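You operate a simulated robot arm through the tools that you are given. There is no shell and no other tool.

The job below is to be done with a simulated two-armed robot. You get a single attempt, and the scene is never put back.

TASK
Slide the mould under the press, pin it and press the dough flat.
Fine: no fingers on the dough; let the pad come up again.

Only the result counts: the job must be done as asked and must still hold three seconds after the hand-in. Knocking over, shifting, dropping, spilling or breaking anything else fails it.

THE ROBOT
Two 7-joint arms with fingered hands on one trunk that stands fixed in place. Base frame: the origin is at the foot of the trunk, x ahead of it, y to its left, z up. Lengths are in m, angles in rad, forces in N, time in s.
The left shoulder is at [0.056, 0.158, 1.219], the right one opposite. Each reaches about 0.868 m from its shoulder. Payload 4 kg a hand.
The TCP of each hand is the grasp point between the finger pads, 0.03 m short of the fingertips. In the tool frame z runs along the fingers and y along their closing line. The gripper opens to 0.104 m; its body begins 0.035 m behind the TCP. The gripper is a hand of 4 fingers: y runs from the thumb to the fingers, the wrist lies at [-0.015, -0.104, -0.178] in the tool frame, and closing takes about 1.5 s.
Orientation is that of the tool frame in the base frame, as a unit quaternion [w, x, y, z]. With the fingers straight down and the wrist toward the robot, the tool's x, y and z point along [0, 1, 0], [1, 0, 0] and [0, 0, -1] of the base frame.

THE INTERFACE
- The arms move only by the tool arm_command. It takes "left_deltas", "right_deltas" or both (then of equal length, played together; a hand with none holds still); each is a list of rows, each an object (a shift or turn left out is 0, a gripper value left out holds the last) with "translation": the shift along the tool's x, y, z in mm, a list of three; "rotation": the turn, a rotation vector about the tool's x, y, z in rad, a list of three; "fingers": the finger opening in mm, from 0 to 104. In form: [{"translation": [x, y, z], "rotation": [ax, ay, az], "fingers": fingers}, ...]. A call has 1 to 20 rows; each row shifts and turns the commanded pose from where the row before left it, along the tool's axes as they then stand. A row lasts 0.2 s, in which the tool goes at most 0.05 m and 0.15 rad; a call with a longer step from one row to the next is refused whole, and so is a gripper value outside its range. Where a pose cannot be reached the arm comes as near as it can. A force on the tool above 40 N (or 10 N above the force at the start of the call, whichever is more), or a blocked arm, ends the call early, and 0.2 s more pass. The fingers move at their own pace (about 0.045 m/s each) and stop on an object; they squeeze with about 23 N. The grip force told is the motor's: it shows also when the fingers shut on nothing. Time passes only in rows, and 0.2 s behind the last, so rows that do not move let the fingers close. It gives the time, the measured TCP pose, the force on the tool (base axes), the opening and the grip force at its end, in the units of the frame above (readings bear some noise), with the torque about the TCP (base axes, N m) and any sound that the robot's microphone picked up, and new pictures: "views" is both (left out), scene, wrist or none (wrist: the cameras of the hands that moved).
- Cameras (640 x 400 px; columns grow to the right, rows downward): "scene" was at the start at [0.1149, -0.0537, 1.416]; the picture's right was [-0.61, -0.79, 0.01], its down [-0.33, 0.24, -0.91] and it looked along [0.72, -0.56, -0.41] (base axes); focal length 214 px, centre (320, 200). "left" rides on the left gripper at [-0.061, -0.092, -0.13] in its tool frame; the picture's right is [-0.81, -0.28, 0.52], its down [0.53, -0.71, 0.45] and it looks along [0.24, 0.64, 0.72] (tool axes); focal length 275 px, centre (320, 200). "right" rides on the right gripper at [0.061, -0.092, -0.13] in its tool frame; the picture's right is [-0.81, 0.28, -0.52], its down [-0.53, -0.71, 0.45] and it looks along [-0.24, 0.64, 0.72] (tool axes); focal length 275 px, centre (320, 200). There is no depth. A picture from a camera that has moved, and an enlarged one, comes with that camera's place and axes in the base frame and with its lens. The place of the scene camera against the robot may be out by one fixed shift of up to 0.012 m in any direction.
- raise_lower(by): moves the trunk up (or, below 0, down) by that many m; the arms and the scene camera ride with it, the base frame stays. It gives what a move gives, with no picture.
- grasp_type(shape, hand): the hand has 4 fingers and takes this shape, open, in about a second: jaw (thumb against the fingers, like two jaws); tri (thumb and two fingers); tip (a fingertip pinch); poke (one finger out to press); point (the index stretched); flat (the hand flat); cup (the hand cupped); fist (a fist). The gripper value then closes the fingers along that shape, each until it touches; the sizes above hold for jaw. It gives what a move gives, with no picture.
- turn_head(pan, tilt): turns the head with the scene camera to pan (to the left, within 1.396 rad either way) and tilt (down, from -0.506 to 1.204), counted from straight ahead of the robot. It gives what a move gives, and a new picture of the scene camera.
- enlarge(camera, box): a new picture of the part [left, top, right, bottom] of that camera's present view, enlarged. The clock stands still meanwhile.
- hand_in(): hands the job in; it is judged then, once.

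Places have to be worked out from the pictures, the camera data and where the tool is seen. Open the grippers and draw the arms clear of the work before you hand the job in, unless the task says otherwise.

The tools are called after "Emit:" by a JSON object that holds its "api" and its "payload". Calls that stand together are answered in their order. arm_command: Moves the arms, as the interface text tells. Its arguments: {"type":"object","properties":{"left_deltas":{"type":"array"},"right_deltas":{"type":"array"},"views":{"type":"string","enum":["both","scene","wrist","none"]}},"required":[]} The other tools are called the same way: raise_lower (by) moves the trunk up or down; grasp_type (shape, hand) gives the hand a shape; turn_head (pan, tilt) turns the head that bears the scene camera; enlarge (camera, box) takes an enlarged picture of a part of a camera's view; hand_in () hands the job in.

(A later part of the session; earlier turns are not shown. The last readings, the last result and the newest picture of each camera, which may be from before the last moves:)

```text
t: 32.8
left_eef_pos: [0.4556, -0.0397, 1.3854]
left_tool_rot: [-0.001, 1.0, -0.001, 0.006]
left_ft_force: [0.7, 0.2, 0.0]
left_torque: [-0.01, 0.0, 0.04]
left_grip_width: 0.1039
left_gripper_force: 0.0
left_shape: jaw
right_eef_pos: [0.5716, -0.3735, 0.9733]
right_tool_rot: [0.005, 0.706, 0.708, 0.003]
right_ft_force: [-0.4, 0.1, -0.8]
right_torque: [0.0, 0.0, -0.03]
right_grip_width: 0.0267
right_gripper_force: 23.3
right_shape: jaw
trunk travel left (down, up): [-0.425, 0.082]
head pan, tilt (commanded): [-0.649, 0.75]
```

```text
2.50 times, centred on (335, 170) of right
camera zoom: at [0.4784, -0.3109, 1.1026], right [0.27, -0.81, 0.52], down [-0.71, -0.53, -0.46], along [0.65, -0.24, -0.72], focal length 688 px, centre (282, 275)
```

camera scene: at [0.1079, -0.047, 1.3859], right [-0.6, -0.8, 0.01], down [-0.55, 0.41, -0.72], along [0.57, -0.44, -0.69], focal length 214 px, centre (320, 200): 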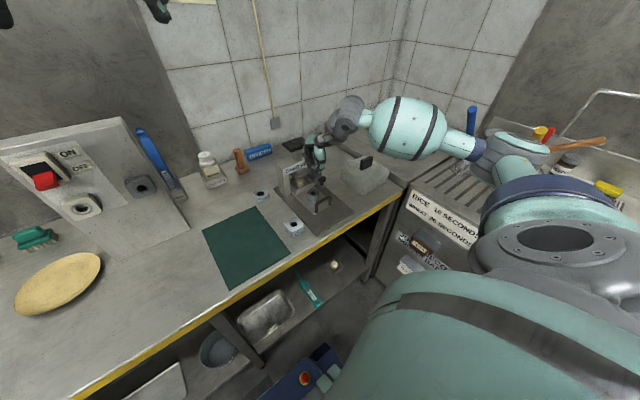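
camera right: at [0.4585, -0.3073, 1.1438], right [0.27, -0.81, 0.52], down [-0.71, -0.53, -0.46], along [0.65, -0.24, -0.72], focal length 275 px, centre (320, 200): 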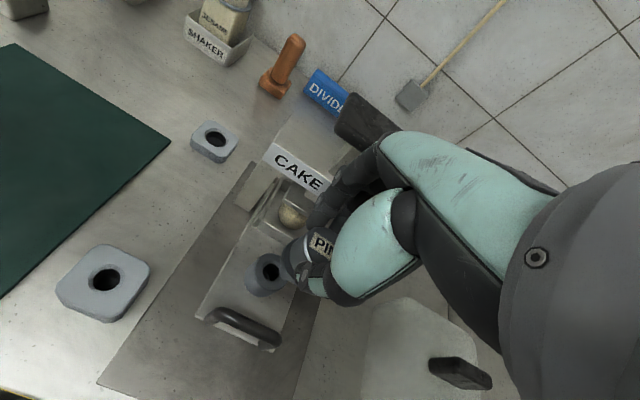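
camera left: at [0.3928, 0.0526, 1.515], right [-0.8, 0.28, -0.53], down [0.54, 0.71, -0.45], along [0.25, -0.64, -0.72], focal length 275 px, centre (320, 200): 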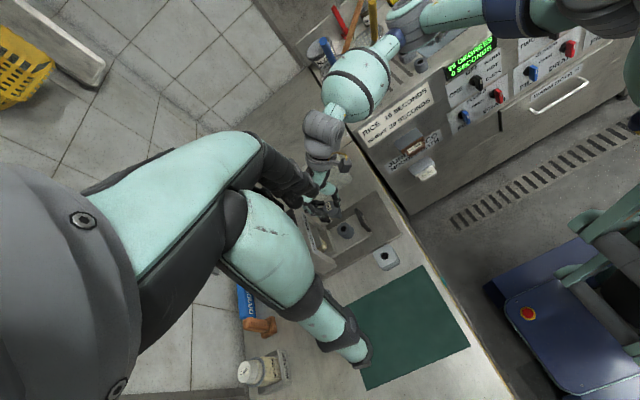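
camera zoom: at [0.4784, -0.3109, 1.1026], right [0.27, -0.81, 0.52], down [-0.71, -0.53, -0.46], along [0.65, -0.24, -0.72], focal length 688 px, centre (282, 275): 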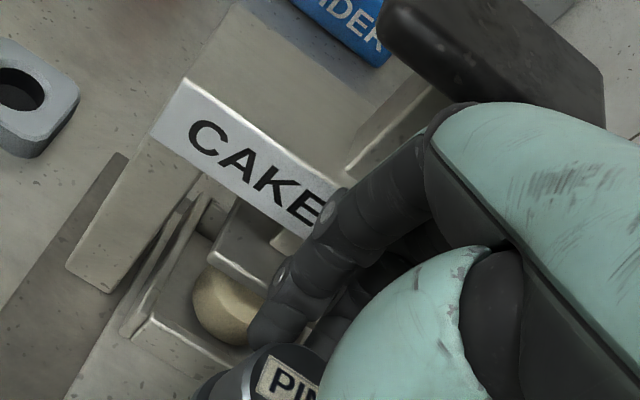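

The knuckles are about 25 mm clear of the press front. I'll make the correction and lower 10 mm, then measure again.

Emit:
{"api": "arm_command", "payload": {"right_deltas": [{"translation": [-1.6, 3.2, 0]}, {"translation": [0, 0, 5]}, {"translation": [0, 0, 5]}, {"translation": [0, 0, 0]}, {"translation": [0, 0, 0]}], "views": "none"}}

Emit:
{"api": "enlarge", "payload": {"camera": "left", "box": [328, 208, 358, 238]}}

Emit:
{"api": "enlarge", "payload": {"camera": "scene", "box": [294, 170, 324, 200]}}

Emit:
{"api": "enlarge", "payload": {"camera": "right", "box": [235, 225, 305, 295]}}

```text
t: 34.0
left_eef_pos: [0.4569, -0.0386, 1.3851]
left_tool_rot: [-0.002, 1.0, 0.0, 0.006]
left_ft_force: [-0.2, 0.5, 0.0]
left_torque: [0.0, 0.01, 0.03]
left_grip_width: 0.1038
left_gripper_force: 0.0
left_shape: jaw
right_eef_pos: [0.575, -0.3753, 0.9628]
right_tool_rot: [0.005, 0.707, 0.707, 0.003]
right_ft_force: [-0.5, -0.5, -1.4]
right_torque: [0.01, 0.02, 0.0]
right_grip_width: 0.0269
right_gripper_force: 23.1
right_shape: jaw
trunk travel left (down, up): [-0.425, 0.082]
head pan, tilt (commanded): [-0.649, 0.75]
```

```text
13.33 times, centred on (343, 223) of left
camera zoom: at [0.3928, 0.0523, 1.5152], right [-0.8, 0.28, -0.53], down [0.54, 0.71, -0.45], along [0.25, -0.64, -0.72], focal length 3670 px, centre (13, -107)
```

zoom: 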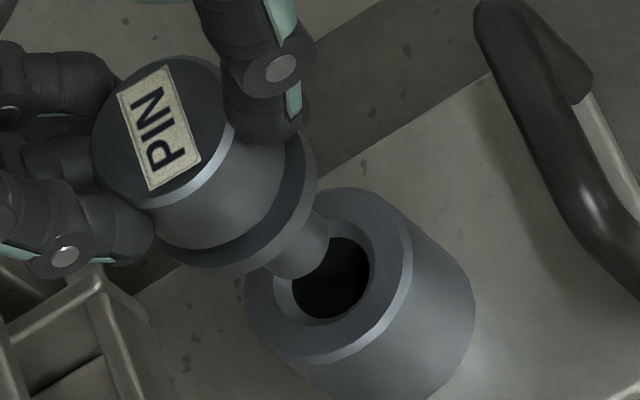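

```text
13.33 times, centred on (309, 185) of scene
camera zoom: at [0.1081, -0.0473, 1.3859], right [-0.6, -0.8, 0.01], down [-0.55, 0.41, -0.72], along [0.57, -0.44, -0.69], focal length 2860 px, centre (467, 400)
```

zoom: 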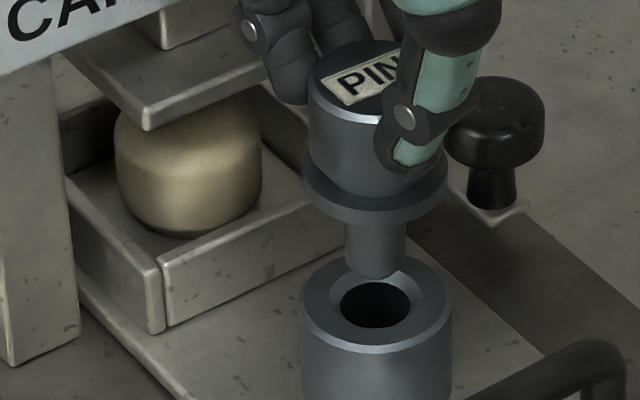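

```text
5.71 times, centred on (270, 260) of right
camera zoom: at [0.4813, -0.3121, 1.093], right [0.27, -0.81, 0.52], down [-0.71, -0.53, -0.46], along [0.65, -0.24, -0.72], focal length 1573 px, centre (606, -143)
```

zoom: 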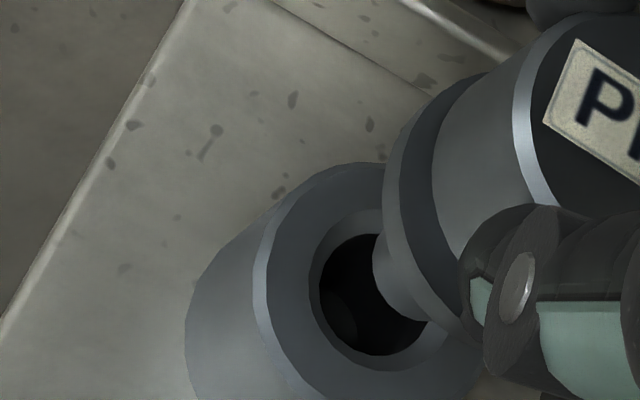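

The views now agree to within about 0.5 mm, with the tip about 14 mm above the boss. I'll lower 20 mm in small steps and check the force and side view for entry.

Emit:
{"api": "arm_command", "payload": {"right_deltas": [{"translation": [-0.3, 0.5, 4]}, {"translation": [0, 0, 4]}, {"translation": [0, 0, 4]}, {"translation": [0, 0, 3]}, {"translation": [0, 0, 3]}, {"translation": [0, 0, 2]}, {"translation": [0, 0, 0]}], "views": "none"}}

Emit:
{"api": "enlarge", "payload": {"camera": "left", "box": [328, 208, 358, 238]}}

Emit:
{"api": "enlarge", "payload": {"camera": "scene", "box": [294, 170, 324, 200]}}

```text
t: 35.6
left_eef_pos: [0.4561, -0.0386, 1.3852]
left_tool_rot: [-0.001, 1.0, 0.0, 0.007]
left_ft_force: [0.4, -0.1, 0.4]
left_torque: [0.01, 0.0, -0.01]
left_grip_width: 0.104
left_gripper_force: 0.0
left_shape: jaw
right_eef_pos: [0.5764, -0.3754, 0.944]
right_tool_rot: [0.004, 0.707, 0.707, 0.002]
right_ft_force: [0.7, -0.6, -1.1]
right_torque: [-0.02, -0.01, -0.01]
right_grip_width: 0.0267
right_gripper_force: 23.1
right_shape: jaw
trunk travel left (down, up): [-0.425, 0.082]
head pan, tilt (commanded): [-0.649, 0.75]
```

```text
13.33 times, centred on (343, 223) of left
camera zoom: at [0.3928, 0.0523, 1.5152], right [-0.8, 0.28, -0.53], down [0.54, 0.71, -0.45], along [0.25, -0.64, -0.72], focal length 3670 px, centre (13, -107)
```

zoom: 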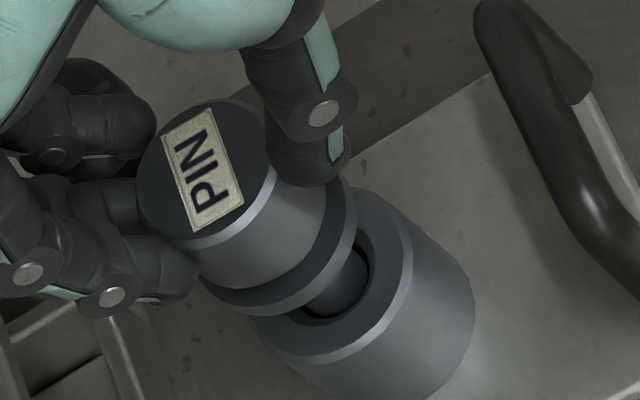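

```text
13.33 times, centred on (309, 185) of scene
camera zoom: at [0.1081, -0.0472, 1.3859], right [-0.6, -0.8, 0.01], down [-0.55, 0.41, -0.72], along [0.57, -0.44, -0.69], focal length 2860 px, centre (467, 400)
```

zoom: 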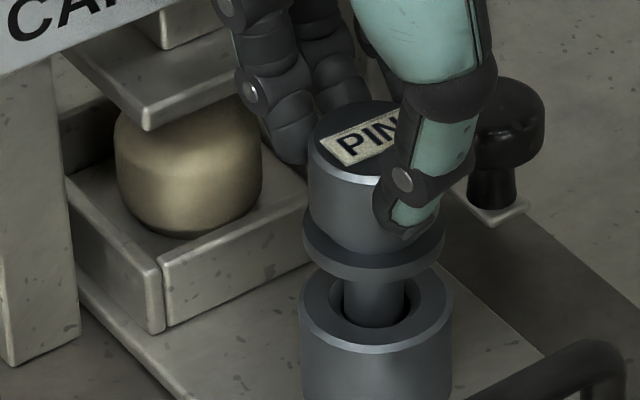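

The shaft is in the hole with no contact force. I'll lower 16 mm more, keeping watch on the finger clearance from the mould wall.

Emit:
{"api": "arm_command", "payload": {"right_deltas": [{"translation": [0, 0, 4]}, {"translation": [0, 0, 4]}, {"translation": [0, 0, 4]}, {"translation": [0, 0, 4]}, {"translation": [0, 0, 0]}], "views": "none"}}

Emit:
{"api": "enlarge", "payload": {"camera": "left", "box": [322, 208, 362, 248]}}

Emit:
{"api": "enlarge", "payload": {"camera": "scene", "box": [294, 170, 324, 200]}}

```text
t: 36.8
left_eef_pos: [0.455, -0.0401, 1.3847]
left_tool_rot: [-0.001, 1.0, 0.0, 0.006]
left_ft_force: [0.3, 0.1, 0.4]
left_torque: [0.02, 0.03, 0.01]
left_grip_width: 0.1038
left_gripper_force: 0.0
left_shape: jaw
right_eef_pos: [0.5754, -0.3753, 0.9289]
right_tool_rot: [0.004, 0.707, 0.707, 0.004]
right_ft_force: [0.2, -0.4, -0.9]
right_torque: [0.0, 0.04, 0.01]
right_grip_width: 0.0269
right_gripper_force: 22.9
right_shape: jaw
trunk travel left (down, up): [-0.425, 0.082]
head pan, tilt (commanded): [-0.649, 0.75]
```

```text
10.00 times, centred on (342, 228) of left
camera zoom: at [0.3928, 0.0523, 1.5152], right [-0.8, 0.28, -0.53], down [0.54, 0.71, -0.45], along [0.25, -0.64, -0.72], focal length 2753 px, centre (100, -80)
```

zoom: 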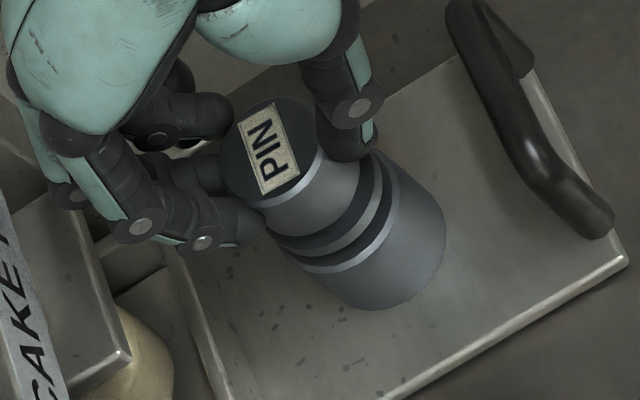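

```text
13.33 times, centred on (309, 185) of scene
camera zoom: at [0.108, -0.0472, 1.3859], right [-0.6, -0.8, 0.01], down [-0.55, 0.41, -0.72], along [0.57, -0.44, -0.69], focal length 2860 px, centre (467, 400)
```

zoom: 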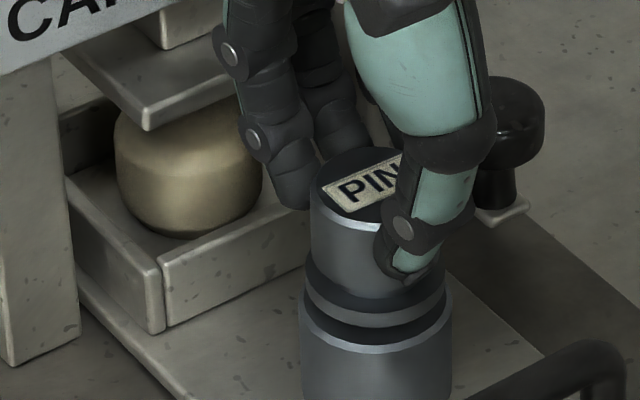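

The flange is now only several mm above the boss, still without force. I'll lower in 2 mm steps until it seats.

Emit:
{"api": "arm_command", "payload": {"right_deltas": [{"translation": [0, 0, 2]}, {"translation": [0, 0, 2]}, {"translation": [0, 0, 2]}, {"translation": [0, 0, 0]}], "views": "none"}}

Emit:
{"api": "enlarge", "payload": {"camera": "scene", "box": [294, 170, 324, 200]}}

Emit:
{"api": "enlarge", "payload": {"camera": "left", "box": [322, 208, 362, 248]}}

```text
t: 37.8
left_eef_pos: [0.4559, -0.04, 1.3843]
left_tool_rot: [-0.001, 1.0, 0.0, 0.007]
left_ft_force: [0.0, 0.4, -0.1]
left_torque: [0.0, 0.01, -0.02]
left_grip_width: 0.1039
left_gripper_force: 0.0
left_shape: jaw
right_eef_pos: [0.5768, -0.3754, 0.9222]
right_tool_rot: [0.003, 0.707, 0.708, 0.004]
right_ft_force: [0.0, 0.6, -1.1]
right_torque: [-0.01, 0.05, 0.01]
right_grip_width: 0.0267
right_gripper_force: 23.4
right_shape: jaw
trunk travel left (down, up): [-0.425, 0.082]
head pan, tilt (commanded): [-0.649, 0.75]
```

```text
13.33 times, centred on (309, 185) of scene
camera zoom: at [0.1081, -0.0472, 1.3859], right [-0.6, -0.8, 0.01], down [-0.55, 0.41, -0.72], along [0.57, -0.44, -0.69], focal length 2860 px, centre (467, 400)
```

zoom: 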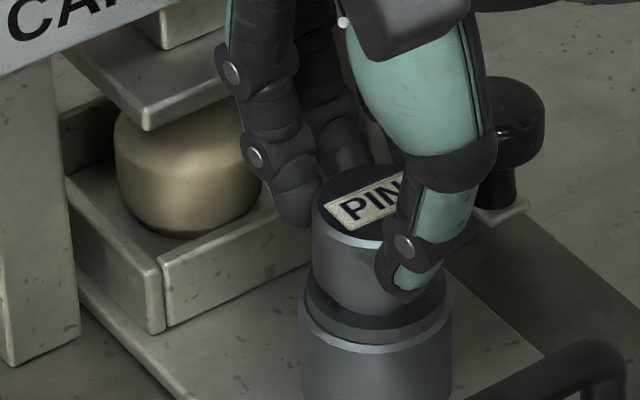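

```text
10.00 times, centred on (342, 228) of left
camera zoom: at [0.3928, 0.0523, 1.5152], right [-0.8, 0.28, -0.53], down [0.54, 0.71, -0.45], along [0.25, -0.64, -0.72], focal length 2753 px, centre (100, -80)
```

zoom: 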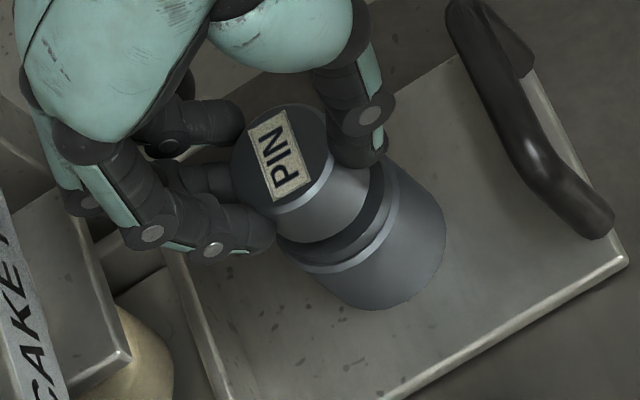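

Still no reaction and the flange is a few mm above the boss face. I'll continue in 1.5 mm steps.

Emit:
{"api": "arm_command", "payload": {"right_deltas": [{"translation": [0, 0, 1.5]}, {"translation": [0, 0, 1.5]}, {"translation": [0, 0, 1]}, {"translation": [0, 0, 0]}], "views": "none"}}

Emit:
{"api": "enlarge", "payload": {"camera": "scene", "box": [294, 170, 324, 200]}}

Emit:
{"api": "enlarge", "payload": {"camera": "left", "box": [328, 212, 358, 242]}}

```text
t: 38.8
left_eef_pos: [0.4535, -0.0371, 1.3859]
left_tool_rot: [0.0, 1.0, 0.0, 0.007]
left_ft_force: [-0.2, 0.5, -0.5]
left_torque: [-0.03, 0.0, 0.02]
left_grip_width: 0.1038
left_gripper_force: 0.2
left_shape: jaw
right_eef_pos: [0.5763, -0.3751, 0.9209]
right_tool_rot: [0.006, 0.707, 0.707, 0.005]
right_ft_force: [-0.3, -0.2, 15.0]
right_torque: [-0.06, -0.03, 0.01]
right_grip_width: 0.0276
right_gripper_force: 22.9
right_shape: jaw
trunk travel left (down, up): [-0.425, 0.082]
head pan, tilt (commanded): [-0.649, 0.75]
```

```text
13.33 times, centred on (309, 185) of scene
camera zoom: at [0.1059, -0.0461, 1.3862], right [-0.6, -0.8, 0.01], down [-0.55, 0.41, -0.73], along [0.57, -0.44, -0.69], focal length 2860 px, centre (467, 400)
```

zoom: 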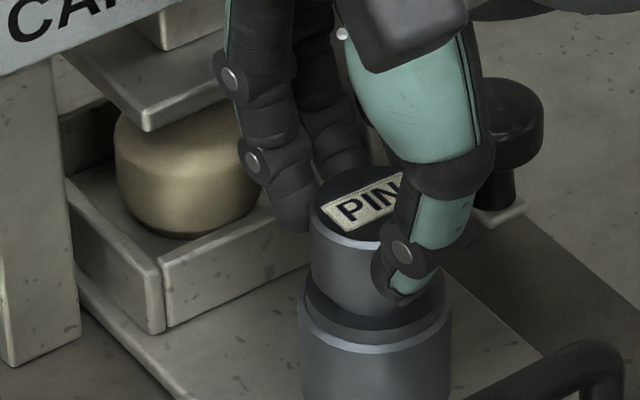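

```text
13.33 times, centred on (343, 227) of left
camera zoom: at [0.3908, 0.0535, 1.5158], right [-0.8, 0.27, -0.53], down [0.54, 0.71, -0.45], along [0.25, -0.64, -0.72], focal length 3670 px, centre (13, -160)
```

zoom: 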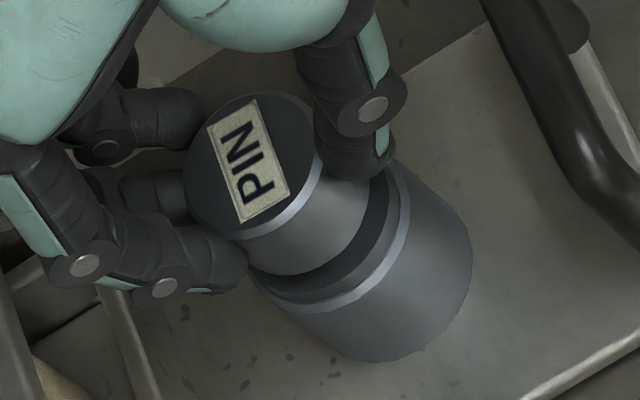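

A reaction of 15 N appeared at TCP z≈0.921. I need to tell whether the flange has seated on the boss or the tip met the base, so I'll zoom in on the joint between flange and boss.

Emit:
{"api": "enlarge", "payload": {"camera": "scene", "box": [305, 182, 320, 197]}}

Emit:
{"api": "enlarge", "payload": {"camera": "left", "box": [336, 220, 356, 240]}}

Emit:
{"api": "enlarge", "payload": {"camera": "right", "box": [260, 220, 330, 290]}}

```text
16.00 times, centred on (312, 190) of scene
camera zoom: at [0.1059, -0.0461, 1.3862], right [-0.6, -0.8, 0.01], down [-0.55, 0.41, -0.73], along [0.57, -0.44, -0.69], focal length 3432 px, centre (440, 368)
```

zoom: 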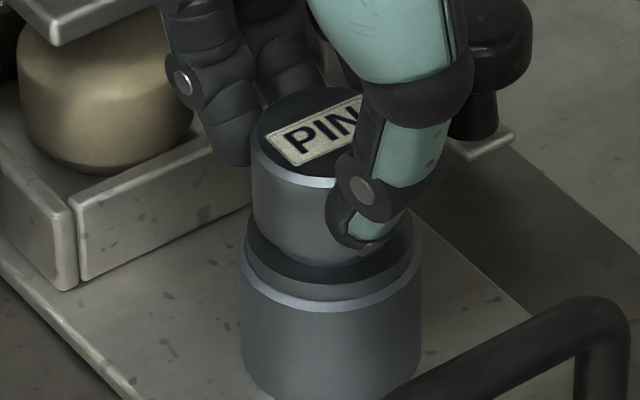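

```text
16.00 times, centred on (346, 230) of left
camera zoom: at [0.3908, 0.0535, 1.5158], right [-0.8, 0.27, -0.53], down [0.54, 0.71, -0.45], along [0.25, -0.64, -0.72], focal length 4404 px, centre (-96, -280)
```

zoom: 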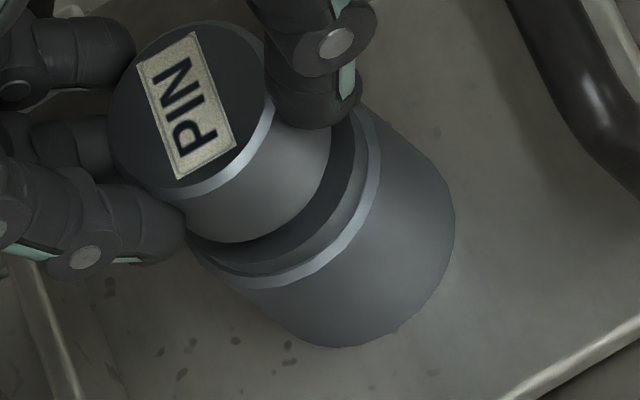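

```text
5.71 times, centred on (295, 255) of right
camera zoom: at [0.4818, -0.312, 1.0495], right [0.27, -0.81, 0.52], down [-0.71, -0.53, -0.47], along [0.66, -0.24, -0.71], focal length 1573 px, centre (463, -114)
```

zoom: 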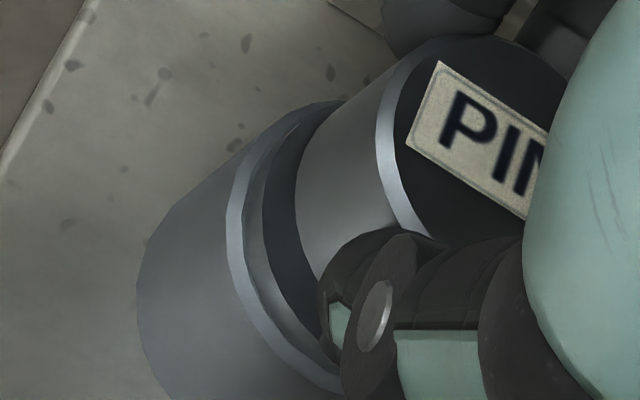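

The flange's side band meets the boss bevel with no gap, so the pin is seated. I'll relax the push by 1.5 mm, open the fingers just enough (42 mm) to stay clear of the dough, and wait.

Emit:
{"api": "arm_command", "payload": {"right_deltas": [{"translation": [0, 0, -1.5]}, {"translation": [0, 0, 0], "fingers": 34}, {"translation": [0, 0, 0], "fingers": 42}, {"translation": [0, 0, 0]}, {"translation": [0, 0, 0]}], "views": "none"}}

Emit:
{"api": "enlarge", "payload": {"camera": "scene", "box": [294, 170, 324, 200]}}

Emit:
{"api": "enlarge", "payload": {"camera": "left", "box": [322, 208, 362, 248]}}

Emit:
{"api": "enlarge", "payload": {"camera": "right", "box": [240, 190, 340, 290]}}

```text
t: 40.0
left_eef_pos: [0.4554, -0.0387, 1.3852]
left_tool_rot: [-0.002, 1.0, 0.0, 0.006]
left_ft_force: [-0.3, -0.1, 0.3]
left_torque: [0.01, -0.03, -0.01]
left_grip_width: 0.1037
left_gripper_force: 0.0
left_shape: jaw
right_eef_pos: [0.5763, -0.3748, 0.9194]
right_tool_rot: [0.004, 0.707, 0.707, 0.003]
right_ft_force: [0.2, 0.4, -0.2]
right_torque: [0.03, -0.01, 0.01]
right_grip_width: 0.0415
right_gripper_force: 0.0
right_shape: jaw
trunk travel left (down, up): [-0.425, 0.082]
head pan, tilt (commanded): [-0.649, 0.75]
```

```text
13.33 times, centred on (309, 185) of scene
camera zoom: at [0.108, -0.0473, 1.3859], right [-0.6, -0.8, 0.01], down [-0.55, 0.41, -0.72], along [0.57, -0.44, -0.69], focal length 2860 px, centre (467, 400)
```

zoom: 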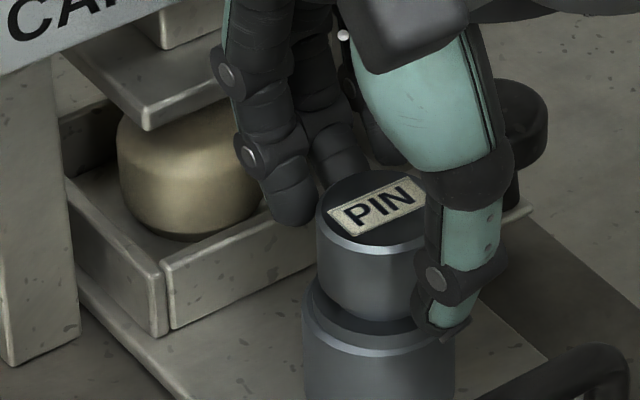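

```text
10.00 times, centred on (342, 228) of left
camera zoom: at [0.3927, 0.0523, 1.5152], right [-0.8, 0.28, -0.53], down [0.54, 0.71, -0.45], along [0.25, -0.64, -0.72], focal length 2753 px, centre (100, -80)
```

zoom: 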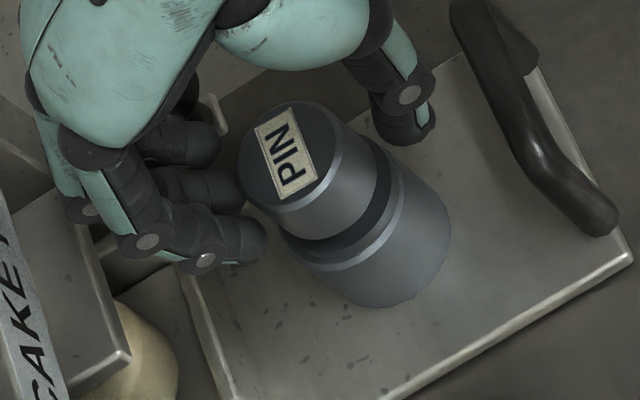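

```text
4.00 times, centred on (290, 240) of right
camera zoom: at [0.4826, -0.3127, 1.0486], right [0.27, -0.81, 0.52], down [-0.71, -0.53, -0.46], along [0.65, -0.24, -0.72], focal length 1101 px, centre (440, 40)
```

zoom: 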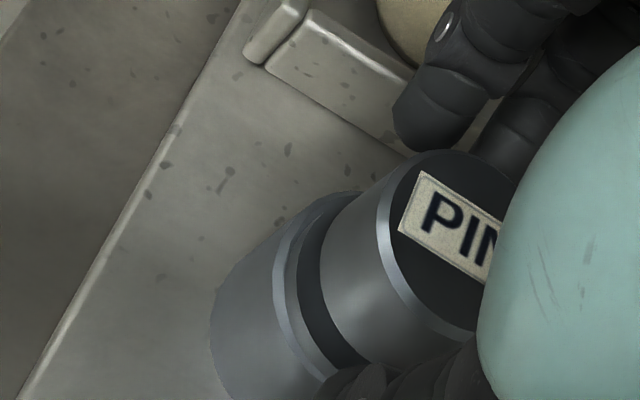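

The fingers are clear of the pin on both sides and the pin stands alone, flange on boss. I'll rise 42 mm straight up, then withdraw toward the robot over the pin and up.

Emit:
{"api": "arm_command", "payload": {"right_deltas": [{"translation": [0, 0, -7]}, {"translation": [0, 0, -10]}, {"translation": [0, 0, -12]}, {"translation": [0, 0, -13]}, {"translation": [0, -8, -8]}, {"translation": [0, -15, -10]}, {"translation": [0, -20, -20]}, {"translation": [0, -25, -25]}, {"translation": [0, -20, -30]}, {"translation": [0, 0, -30]}, {"translation": [0, 0, 0]}], "views": "both"}}

Emit:
{"api": "enlarge", "payload": {"camera": "scene", "box": [280, 140, 340, 215]}}

Emit:
{"api": "enlarge", "payload": {"camera": "left", "box": [310, 190, 380, 260]}}

```text
t: 42.4
left_eef_pos: [0.455, -0.0396, 1.3852]
left_tool_rot: [-0.001, 1.0, 0.0, 0.006]
left_ft_force: [-0.5, 0.1, 0.7]
left_torque: [0.05, 0.0, 0.0]
left_grip_width: 0.1036
left_gripper_force: 0.1
left_shape: jaw
right_eef_pos: [0.4871, -0.3752, 1.0838]
right_tool_rot: [0.005, 0.707, 0.707, 0.003]
right_ft_force: [-0.1, -0.1, 0.2]
right_torque: [0.03, -0.04, -0.02]
right_grip_width: 0.0417
right_gripper_force: 0.0
right_shape: jaw
trunk travel left (down, up): [-0.425, 0.082]
head pan, tilt (commanded): [-0.649, 0.75]
camera scene: at [0.108, -0.0474, 1.3859], right [-0.6, -0.8, 0.01], down [-0.55, 0.41, -0.72], along [0.57, -0.44, -0.69], focal length 214 px, centre (320, 200)
camera right: at [0.3941, -0.3125, 1.2122], right [0.27, -0.81, 0.52], down [-0.71, -0.53, -0.46], along [0.65, -0.24, -0.72], focal length 275 px, centre (320, 200)
```

scene: 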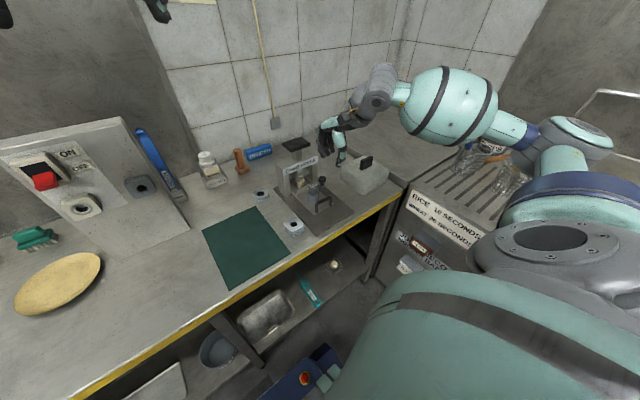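
right: 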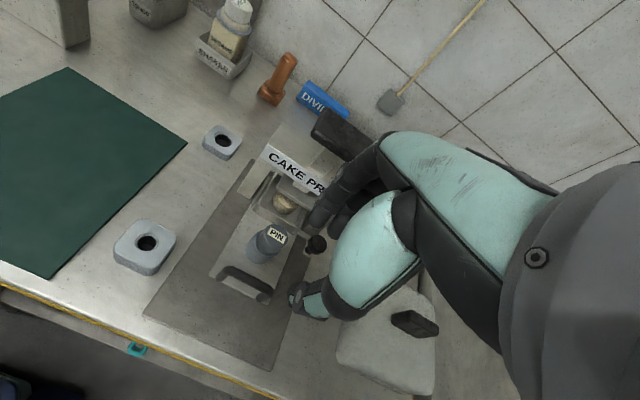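

```text
5.33 times, centred on (310, 178) of scene
camera zoom: at [0.108, -0.0474, 1.3859], right [-0.6, -0.8, 0.01], down [-0.55, 0.41, -0.72], along [0.57, -0.44, -0.69], focal length 1144 px, centre (373, 320)
```

zoom: 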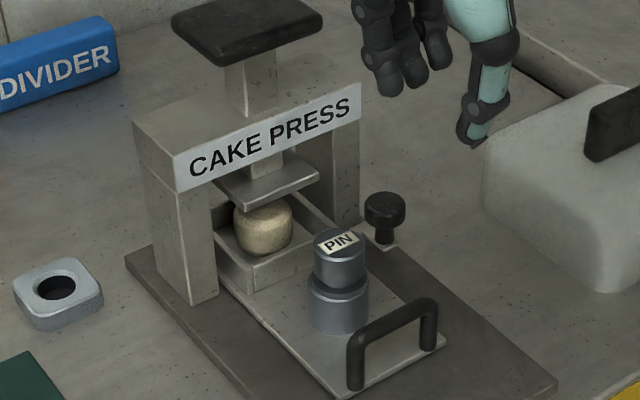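

```text
5.71 times, centred on (345, 225) of left
camera zoom: at [0.393, 0.0521, 1.5151], right [-0.8, 0.28, -0.53], down [0.54, 0.71, -0.45], along [0.25, -0.64, -0.72], focal length 1573 px, centre (177, 57)
```

zoom: 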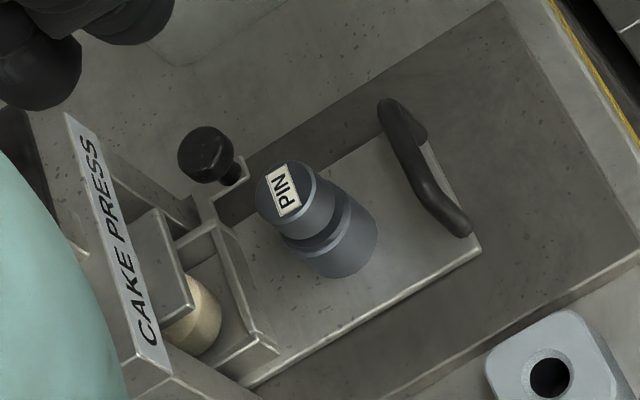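

The pin stands in the boss, released. I'll zoom in closely to verify that the flange is flush on the boss all round and that the mould sits right under the pad.

Emit:
{"api": "enlarge", "payload": {"camera": "scene", "box": [302, 178, 324, 200]}}

Emit:
{"api": "enlarge", "payload": {"camera": "left", "box": [336, 210, 366, 240]}}

Emit:
{"api": "enlarge", "payload": {"camera": "right", "box": [215, 180, 315, 310]}}

```text
16.00 times, centred on (313, 189) of scene
camera zoom: at [0.108, -0.0474, 1.3859], right [-0.6, -0.8, 0.01], down [-0.55, 0.41, -0.72], along [0.57, -0.44, -0.69], focal length 3432 px, centre (432, 376)
```

zoom: 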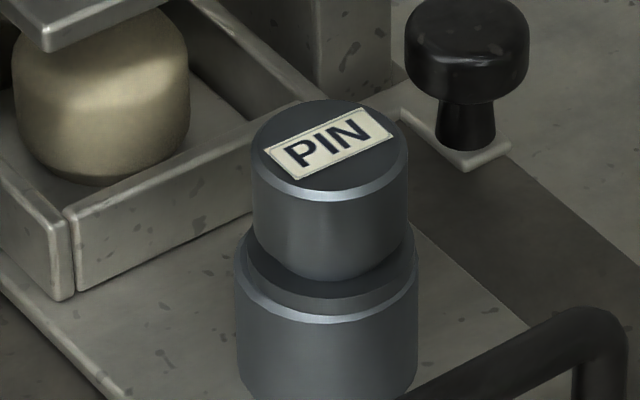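

```text
13.33 times, centred on (351, 225) of left
camera zoom: at [0.393, 0.0521, 1.5151], right [-0.8, 0.28, -0.53], down [0.54, 0.71, -0.45], along [0.25, -0.64, -0.72], focal length 3670 px, centre (-93, -133)
```

zoom: 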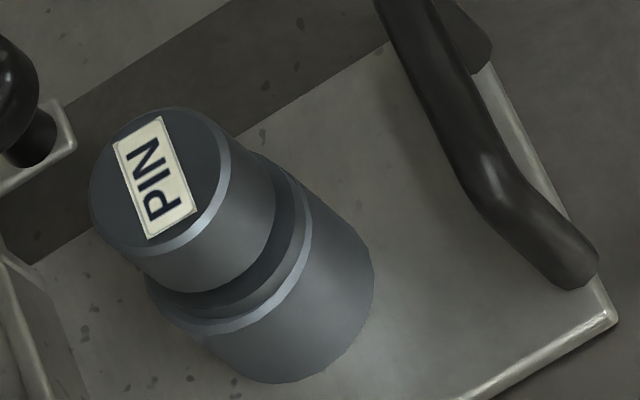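

```text
3.08 times, centred on (265, 245) of right
camera zoom: at [0.3941, -0.3125, 1.2122], right [0.27, -0.81, 0.52], down [-0.71, -0.53, -0.46], along [0.65, -0.24, -0.72], focal length 847 px, centre (489, 62)
```

zoom: 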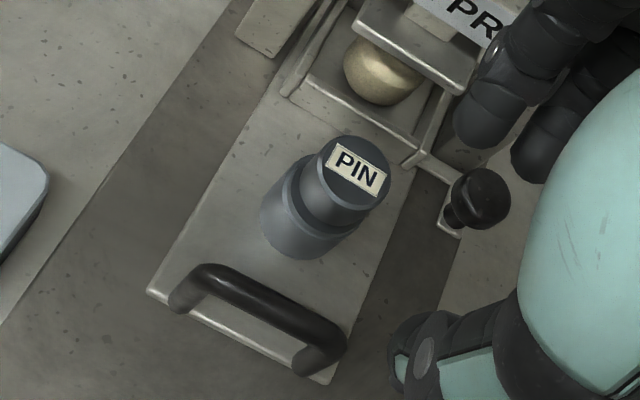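

The flange is flush on the boss and the mould sits under the pad. Now for the press: I'll raise the right hand clear and make a fist to push down on the black press handle at about (0.652, -0.372, 1.043).

Emit:
{"api": "arm_command", "payload": {"right_deltas": [{"translation": [0, 0, -30]}, {"translation": [0, 10, -30]}, {"translation": [0, 10, -30]}, {"translation": [0, 10, -20]}, {"translation": [0, 0, 0]}], "views": "none"}}

Emit:
{"api": "grasp_type", "payload": {"shape": "fist", "hand": "right"}}

Emit:
{"api": "enlarge", "payload": {"camera": "scene", "box": [260, 80, 400, 220]}}

Emit:
{"api": "enlarge", "payload": {"camera": "left", "box": [230, 100, 400, 270]}}

Emit:
{"api": "enlarge", "payload": {"camera": "right", "box": [160, 60, 480, 400]}}

```text
t: 43.6
left_eef_pos: [0.4558, -0.0396, 1.3852]
left_tool_rot: [-0.001, 1.0, 0.0, 0.006]
left_ft_force: [-0.1, -0.9, 0.6]
left_torque: [0.01, -0.01, -0.03]
left_grip_width: 0.104
left_gripper_force: 0.2
left_shape: jaw
right_eef_pos: [0.514, -0.3755, 1.1948]
right_tool_rot: [0.004, 0.707, 0.707, 0.003]
right_ft_force: [0.2, -0.8, -1.0]
right_torque: [0.01, -0.01, 0.01]
right_grip_width: 0.0419
right_gripper_force: 0.0
right_shape: jaw
trunk travel left (down, up): [-0.425, 0.082]
head pan, tilt (commanded): [-0.649, 0.75]
```

```text
t: 44.5
left_eef_pos: [0.4558, -0.0389, 1.3848]
left_tool_rot: [0.0, 1.0, 0.0, 0.007]
left_ft_force: [-0.3, 0.6, -0.7]
left_torque: [0.01, 0.01, 0.02]
left_grip_width: 0.1039
left_gripper_force: 0.1
left_shape: jaw
right_eef_pos: [0.5148, -0.3755, 1.1941]
right_tool_rot: [0.004, 0.707, 0.708, 0.003]
right_ft_force: [0.5, 0.8, -0.3]
right_torque: [0.02, 0.02, 0.01]
right_grip_width: 0.0
right_gripper_force: 0.0
right_shape: fist
trunk travel left (down, up): [-0.425, 0.082]
head pan, tilt (commanded): [-0.649, 0.75]
```

```text
2.86 times, centred on (330, 150) of scene
camera zoom: at [0.1079, -0.0471, 1.3859], right [-0.6, -0.8, 0.01], down [-0.55, 0.41, -0.72], along [0.57, -0.44, -0.69], focal length 613 px, centre (291, 343)
```

zoom: 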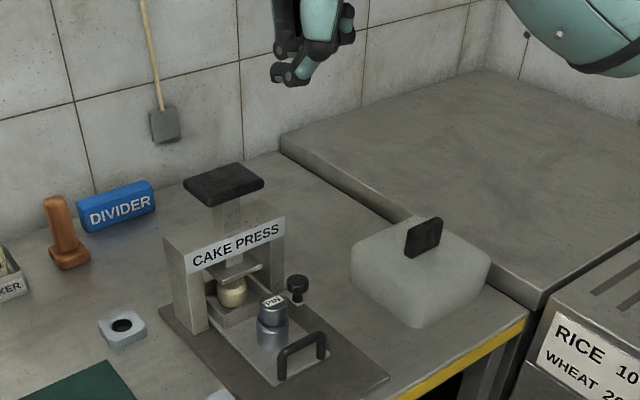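

```text
2.35 times, centred on (315, 185) of left
camera zoom: at [0.3928, 0.0525, 1.5152], right [-0.8, 0.28, -0.53], down [0.54, 0.71, -0.45], along [0.25, -0.64, -0.72], focal length 648 px, centre (332, 235)
```

zoom: 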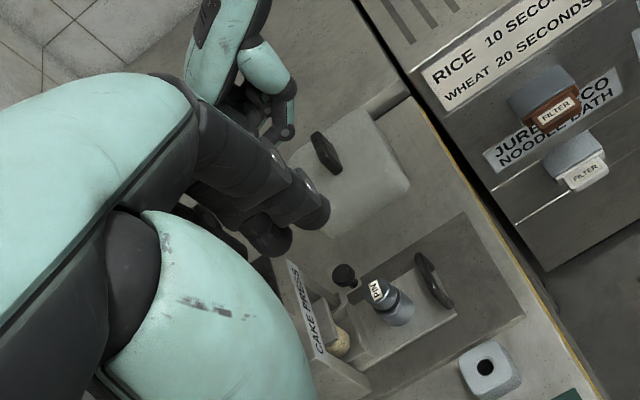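

```text
1.18 times, centred on (320, 230) of right
camera zoom: at [0.4208, -0.3125, 1.3229], right [0.27, -0.81, 0.52], down [-0.71, -0.53, -0.46], along [0.65, -0.25, -0.72], focal length 324 px, centre (320, 165)
```

zoom: 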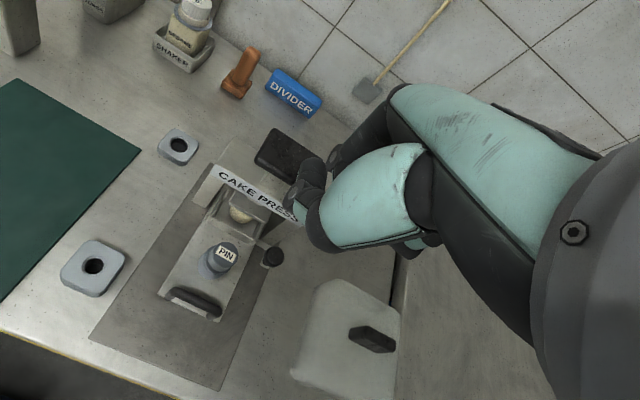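

I'll look at the fist's shape to find its lowest contact surface.

Emit:
{"api": "enlarge", "payload": {"camera": "scene", "box": [290, 40, 390, 130]}}

Emit:
{"api": "enlarge", "payload": {"camera": "left", "box": [270, 80, 350, 160]}}

Emit:
{"api": "enlarge", "payload": {"camera": "right", "box": [270, 120, 430, 290]}}

```text
4.44 times, centred on (340, 85) of scene
camera zoom: at [0.1079, -0.0471, 1.3859], right [-0.6, -0.8, 0.01], down [-0.55, 0.41, -0.72], along [0.57, -0.44, -0.69], focal length 953 px, centre (231, 711)
```

zoom: 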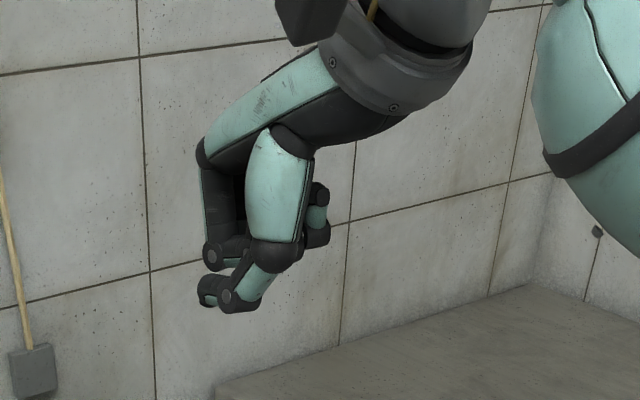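

```text
5.00 times, centred on (310, 120) of left
camera zoom: at [0.3928, 0.0525, 1.5152], right [-0.8, 0.28, -0.53], down [0.54, 0.71, -0.45], along [0.25, -0.64, -0.72], focal length 1376 px, centre (370, 600)
```

zoom: 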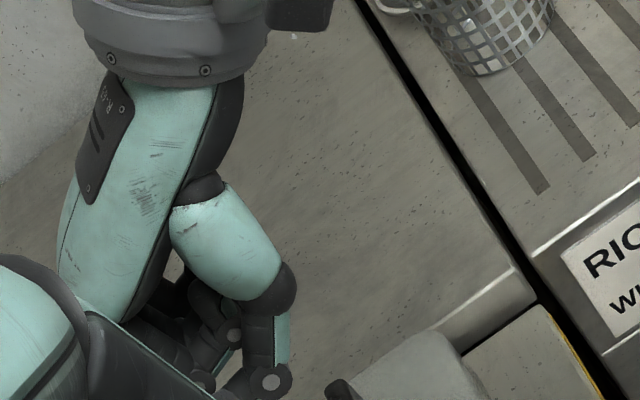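

```text
2.35 times, centred on (350, 205) of right
camera zoom: at [0.4208, -0.3125, 1.3229], right [0.27, -0.81, 0.52], down [-0.71, -0.53, -0.46], along [0.65, -0.25, -0.72], focal length 648 px, centre (249, 188)
```

zoom: 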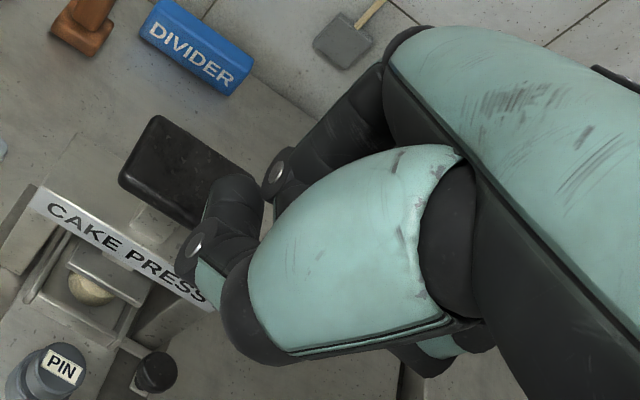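

The fist's lowest part is the thumb, lying about 22 mm to the left of the tool axis and level with the TCP. I'll move above the press handle so that this point is over its centre, stopping about 80 mm above.

Emit:
{"api": "arm_command", "payload": {"right_deltas": [{"translation": [-4, 33, 0]}, {"translation": [-4, 33, 0]}, {"translation": [-4, 33, 0]}, {"translation": [-4, 33, 0]}, {"translation": [0, 0, 25]}, {"translation": [0, 0, 25]}, {"translation": [0, 0, 15]}, {"translation": [0, 0, 0]}], "views": "both"}}

Emit:
{"api": "enlarge", "payload": {"camera": "scene", "box": [260, 80, 360, 200]}}

Emit:
{"api": "enlarge", "payload": {"camera": "right", "box": [240, 130, 400, 300]}}

Emit:
{"api": "enlarge", "payload": {"camera": "left", "box": [260, 130, 380, 250]}}

```text
t: 46.3
left_eef_pos: [0.4539, -0.039, 1.3846]
left_tool_rot: [0.0, 1.0, -0.001, 0.006]
left_ft_force: [-0.7, -0.1, 0.5]
left_torque: [0.02, -0.03, -0.02]
left_grip_width: 0.1038
left_gripper_force: 0.0
left_shape: jaw
right_eef_pos: [0.6482, -0.3906, 1.1294]
right_tool_rot: [0.005, 0.707, 0.707, 0.004]
right_ft_force: [0.0, -0.3, 0.3]
right_torque: [0.01, -0.01, 0.01]
right_grip_width: 0.0
right_gripper_force: 0.1
right_shape: fist
trunk travel left (down, up): [-0.425, 0.082]
head pan, tilt (commanded): [-0.649, 0.75]
camera scene: at [0.1078, -0.0474, 1.3859], right [-0.6, -0.8, 0.01], down [-0.55, 0.41, -0.72], along [0.57, -0.44, -0.69], focal length 214 px, centre (320, 200)
camera right: at [0.5541, -0.3279, 1.259], right [0.27, -0.81, 0.52], down [-0.71, -0.53, -0.46], along [0.65, -0.24, -0.72], focal length 275 px, centre (320, 200)
```

scene: 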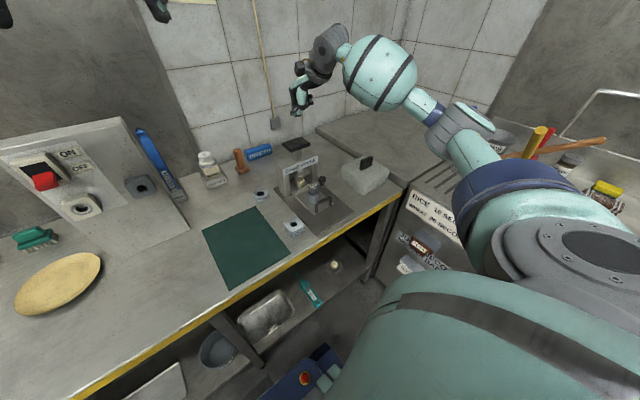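
right: 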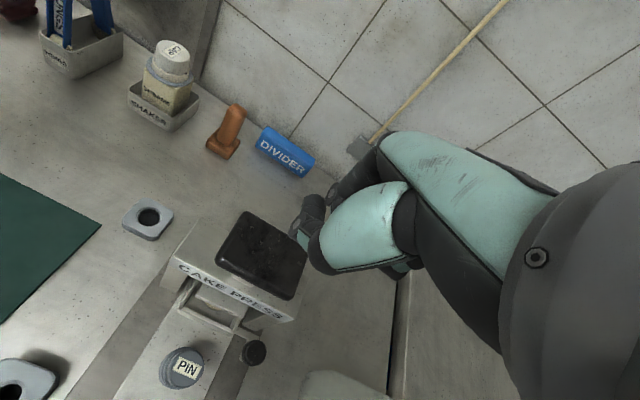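

```text
3.33 times, centred on (310, 140) of scene
camera zoom: at [0.1078, -0.0474, 1.3859], right [-0.6, -0.8, 0.01], down [-0.55, 0.41, -0.72], along [0.57, -0.44, -0.69], focal length 715 px, centre (353, 400)
```

zoom: 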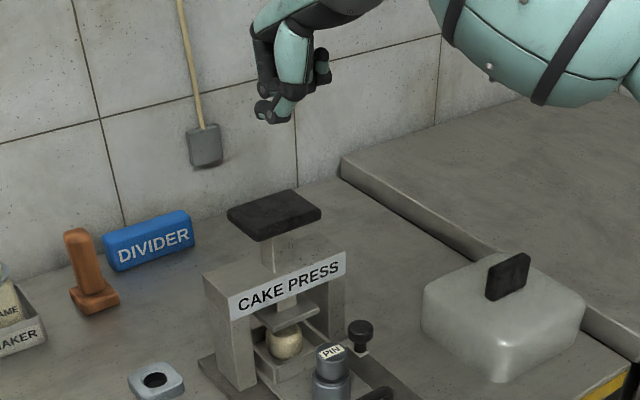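

```text
2.35 times, centred on (320, 215) of right
camera zoom: at [0.5541, -0.3279, 1.259], right [0.27, -0.81, 0.52], down [-0.71, -0.53, -0.46], along [0.65, -0.24, -0.72], focal length 648 px, centre (320, 165)
```

zoom: 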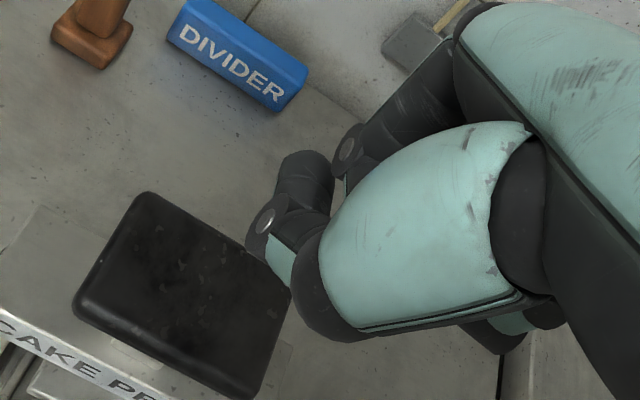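

```text
3.33 times, centred on (320, 190) of left
camera zoom: at [0.3924, 0.0521, 1.5153], right [-0.8, 0.28, -0.53], down [0.54, 0.71, -0.45], along [0.25, -0.64, -0.72], focal length 918 px, centre (320, 233)
```

zoom: 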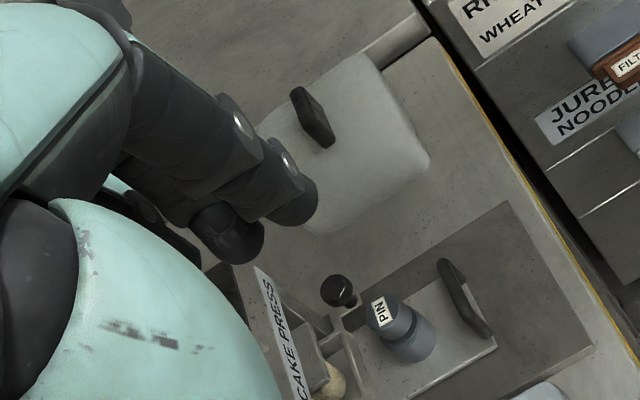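

The handle's centre is almost exactly under the thumb of the fist, with its top near z≈1.045. I'll descend 50 mm, then feel for contact in small steps.

Emit:
{"api": "arm_command", "payload": {"right_deltas": [{"translation": [0, 4, 15]}, {"translation": [0, 0, 15]}, {"translation": [0, 0, 12]}, {"translation": [0, 0, 8]}, {"translation": [0, 0, 0]}], "views": "none"}}

Emit:
{"api": "enlarge", "payload": {"camera": "scene", "box": [270, 100, 340, 200]}}

Emit:
{"api": "enlarge", "payload": {"camera": "right", "box": [240, 130, 400, 300]}}

```text
t: 47.5
left_eef_pos: [0.4559, -0.0385, 1.3852]
left_tool_rot: [-0.001, 1.0, 0.0, 0.006]
left_ft_force: [-0.1, -1.4, -0.5]
left_torque: [-0.04, 0.0, 0.04]
left_grip_width: 0.1038
left_gripper_force: 0.1
left_shape: jaw
right_eef_pos: [0.6526, -0.3917, 1.0798]
right_tool_rot: [0.004, 0.707, 0.707, 0.003]
right_ft_force: [1.0, -0.4, 0.6]
right_torque: [0.01, 0.01, 0.01]
right_grip_width: 0.0
right_gripper_force: 0.1
right_shape: fist
trunk travel left (down, up): [-0.425, 0.082]
head pan, tilt (commanded): [-0.649, 0.75]
```

```text
4.00 times, centred on (305, 150) of scene
camera zoom: at [0.108, -0.0472, 1.3859], right [-0.6, -0.8, 0.01], down [-0.55, 0.41, -0.72], along [0.57, -0.44, -0.69], focal length 858 px, centre (380, 400)
```

zoom: 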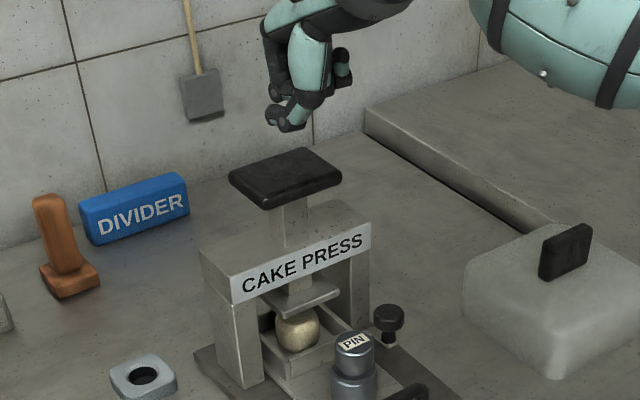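

```text
2.35 times, centred on (320, 215) of right
camera zoom: at [0.5587, -0.3286, 1.2086], right [0.27, -0.81, 0.52], down [-0.71, -0.53, -0.46], along [0.65, -0.25, -0.72], focal length 648 px, centre (320, 165)
```

zoom: 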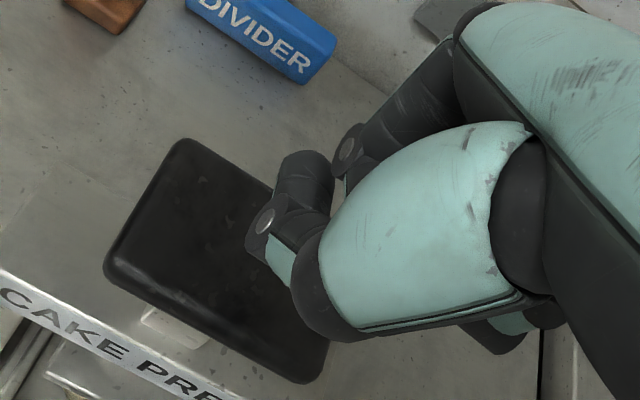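

The fist is centred over the handle, about 30 mm above it. I'll lower in small steps and read the force for first contact.

Emit:
{"api": "arm_command", "payload": {"right_deltas": [{"translation": [0, 0, 8]}, {"translation": [0, 0, 8]}, {"translation": [0, 0, 5]}, {"translation": [0, 0, 4]}, {"translation": [0, 0, 3]}, {"translation": [0, 0, 0]}], "views": "none"}}

Emit:
{"api": "enlarge", "payload": {"camera": "scene", "box": [280, 120, 335, 205]}}

```text
t: 48.9
left_eef_pos: [0.4562, -0.039, 1.3857]
left_tool_rot: [0.0, 1.0, 0.0, 0.006]
left_ft_force: [-0.3, 0.1, -0.8]
left_torque: [0.02, 0.03, 0.0]
left_grip_width: 0.1039
left_gripper_force: 0.1
left_shape: jaw
right_eef_pos: [0.6527, -0.3916, 1.052]
right_tool_rot: [0.005, 0.707, 0.707, 0.004]
right_ft_force: [-0.1, 0.1, 0.4]
right_torque: [0.02, -0.01, 0.04]
right_grip_width: 0.0001
right_gripper_force: 0.1
right_shape: fist
trunk travel left (down, up): [-0.425, 0.082]
head pan, tilt (commanded): [-0.649, 0.75]
```

```text
4.71 times, centred on (308, 162) of scene
camera zoom: at [0.108, -0.0471, 1.3859], right [-0.6, -0.8, 0.01], down [-0.55, 0.41, -0.72], along [0.57, -0.44, -0.69], focal length 1009 px, centre (379, 376)
```

zoom: 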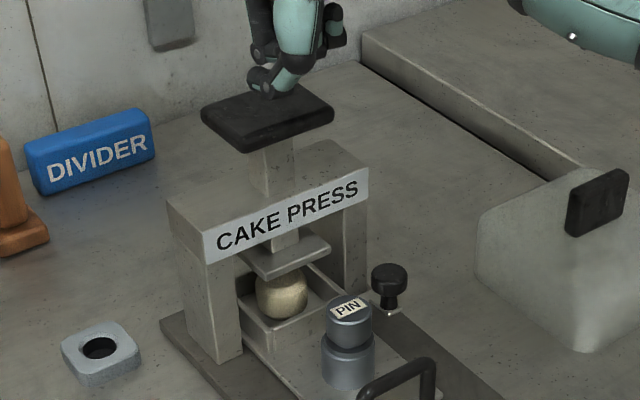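

The fist looks nearly on the handle with no force yet. I'll continue down in 3 mm steps.

Emit:
{"api": "arm_command", "payload": {"right_deltas": [{"translation": [0, 0, 3]}, {"translation": [0, 0, 3]}, {"translation": [0, 0, 3]}, {"translation": [0, 0, 0]}], "views": "none"}}

Emit:
{"api": "enlarge", "payload": {"camera": "scene", "box": [280, 120, 335, 205]}}

```text
t: 49.9
left_eef_pos: [0.4564, -0.0396, 1.3854]
left_tool_rot: [-0.001, 1.0, 0.0, 0.006]
left_ft_force: [-0.3, 1.0, -0.1]
left_torque: [0.02, -0.01, 0.01]
left_grip_width: 0.104
left_gripper_force: 0.0
left_shape: jaw
right_eef_pos: [0.6536, -0.3909, 1.0432]
right_tool_rot: [0.005, 0.707, 0.707, 0.004]
right_ft_force: [-0.4, 0.4, 0.2]
right_torque: [0.01, 0.0, 0.0]
right_grip_width: 0.0
right_gripper_force: 0.0
right_shape: fist
trunk travel left (down, up): [-0.425, 0.082]
head pan, tilt (commanded): [-0.649, 0.75]
```

```text
4.71 times, centred on (308, 162) of scene
camera zoom: at [0.108, -0.0472, 1.3859], right [-0.6, -0.8, 0.01], down [-0.55, 0.41, -0.72], along [0.57, -0.44, -0.69], focal length 1009 px, centre (379, 376)
```

zoom: 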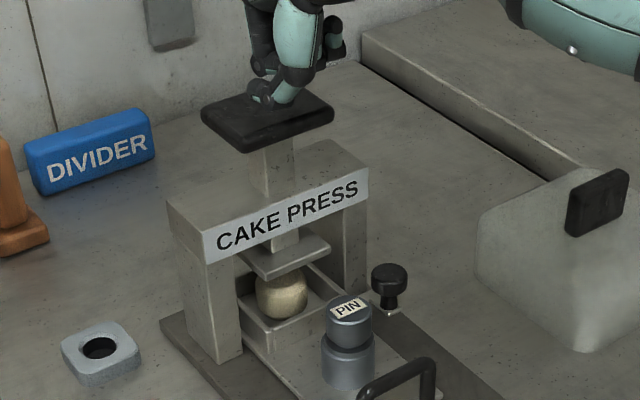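

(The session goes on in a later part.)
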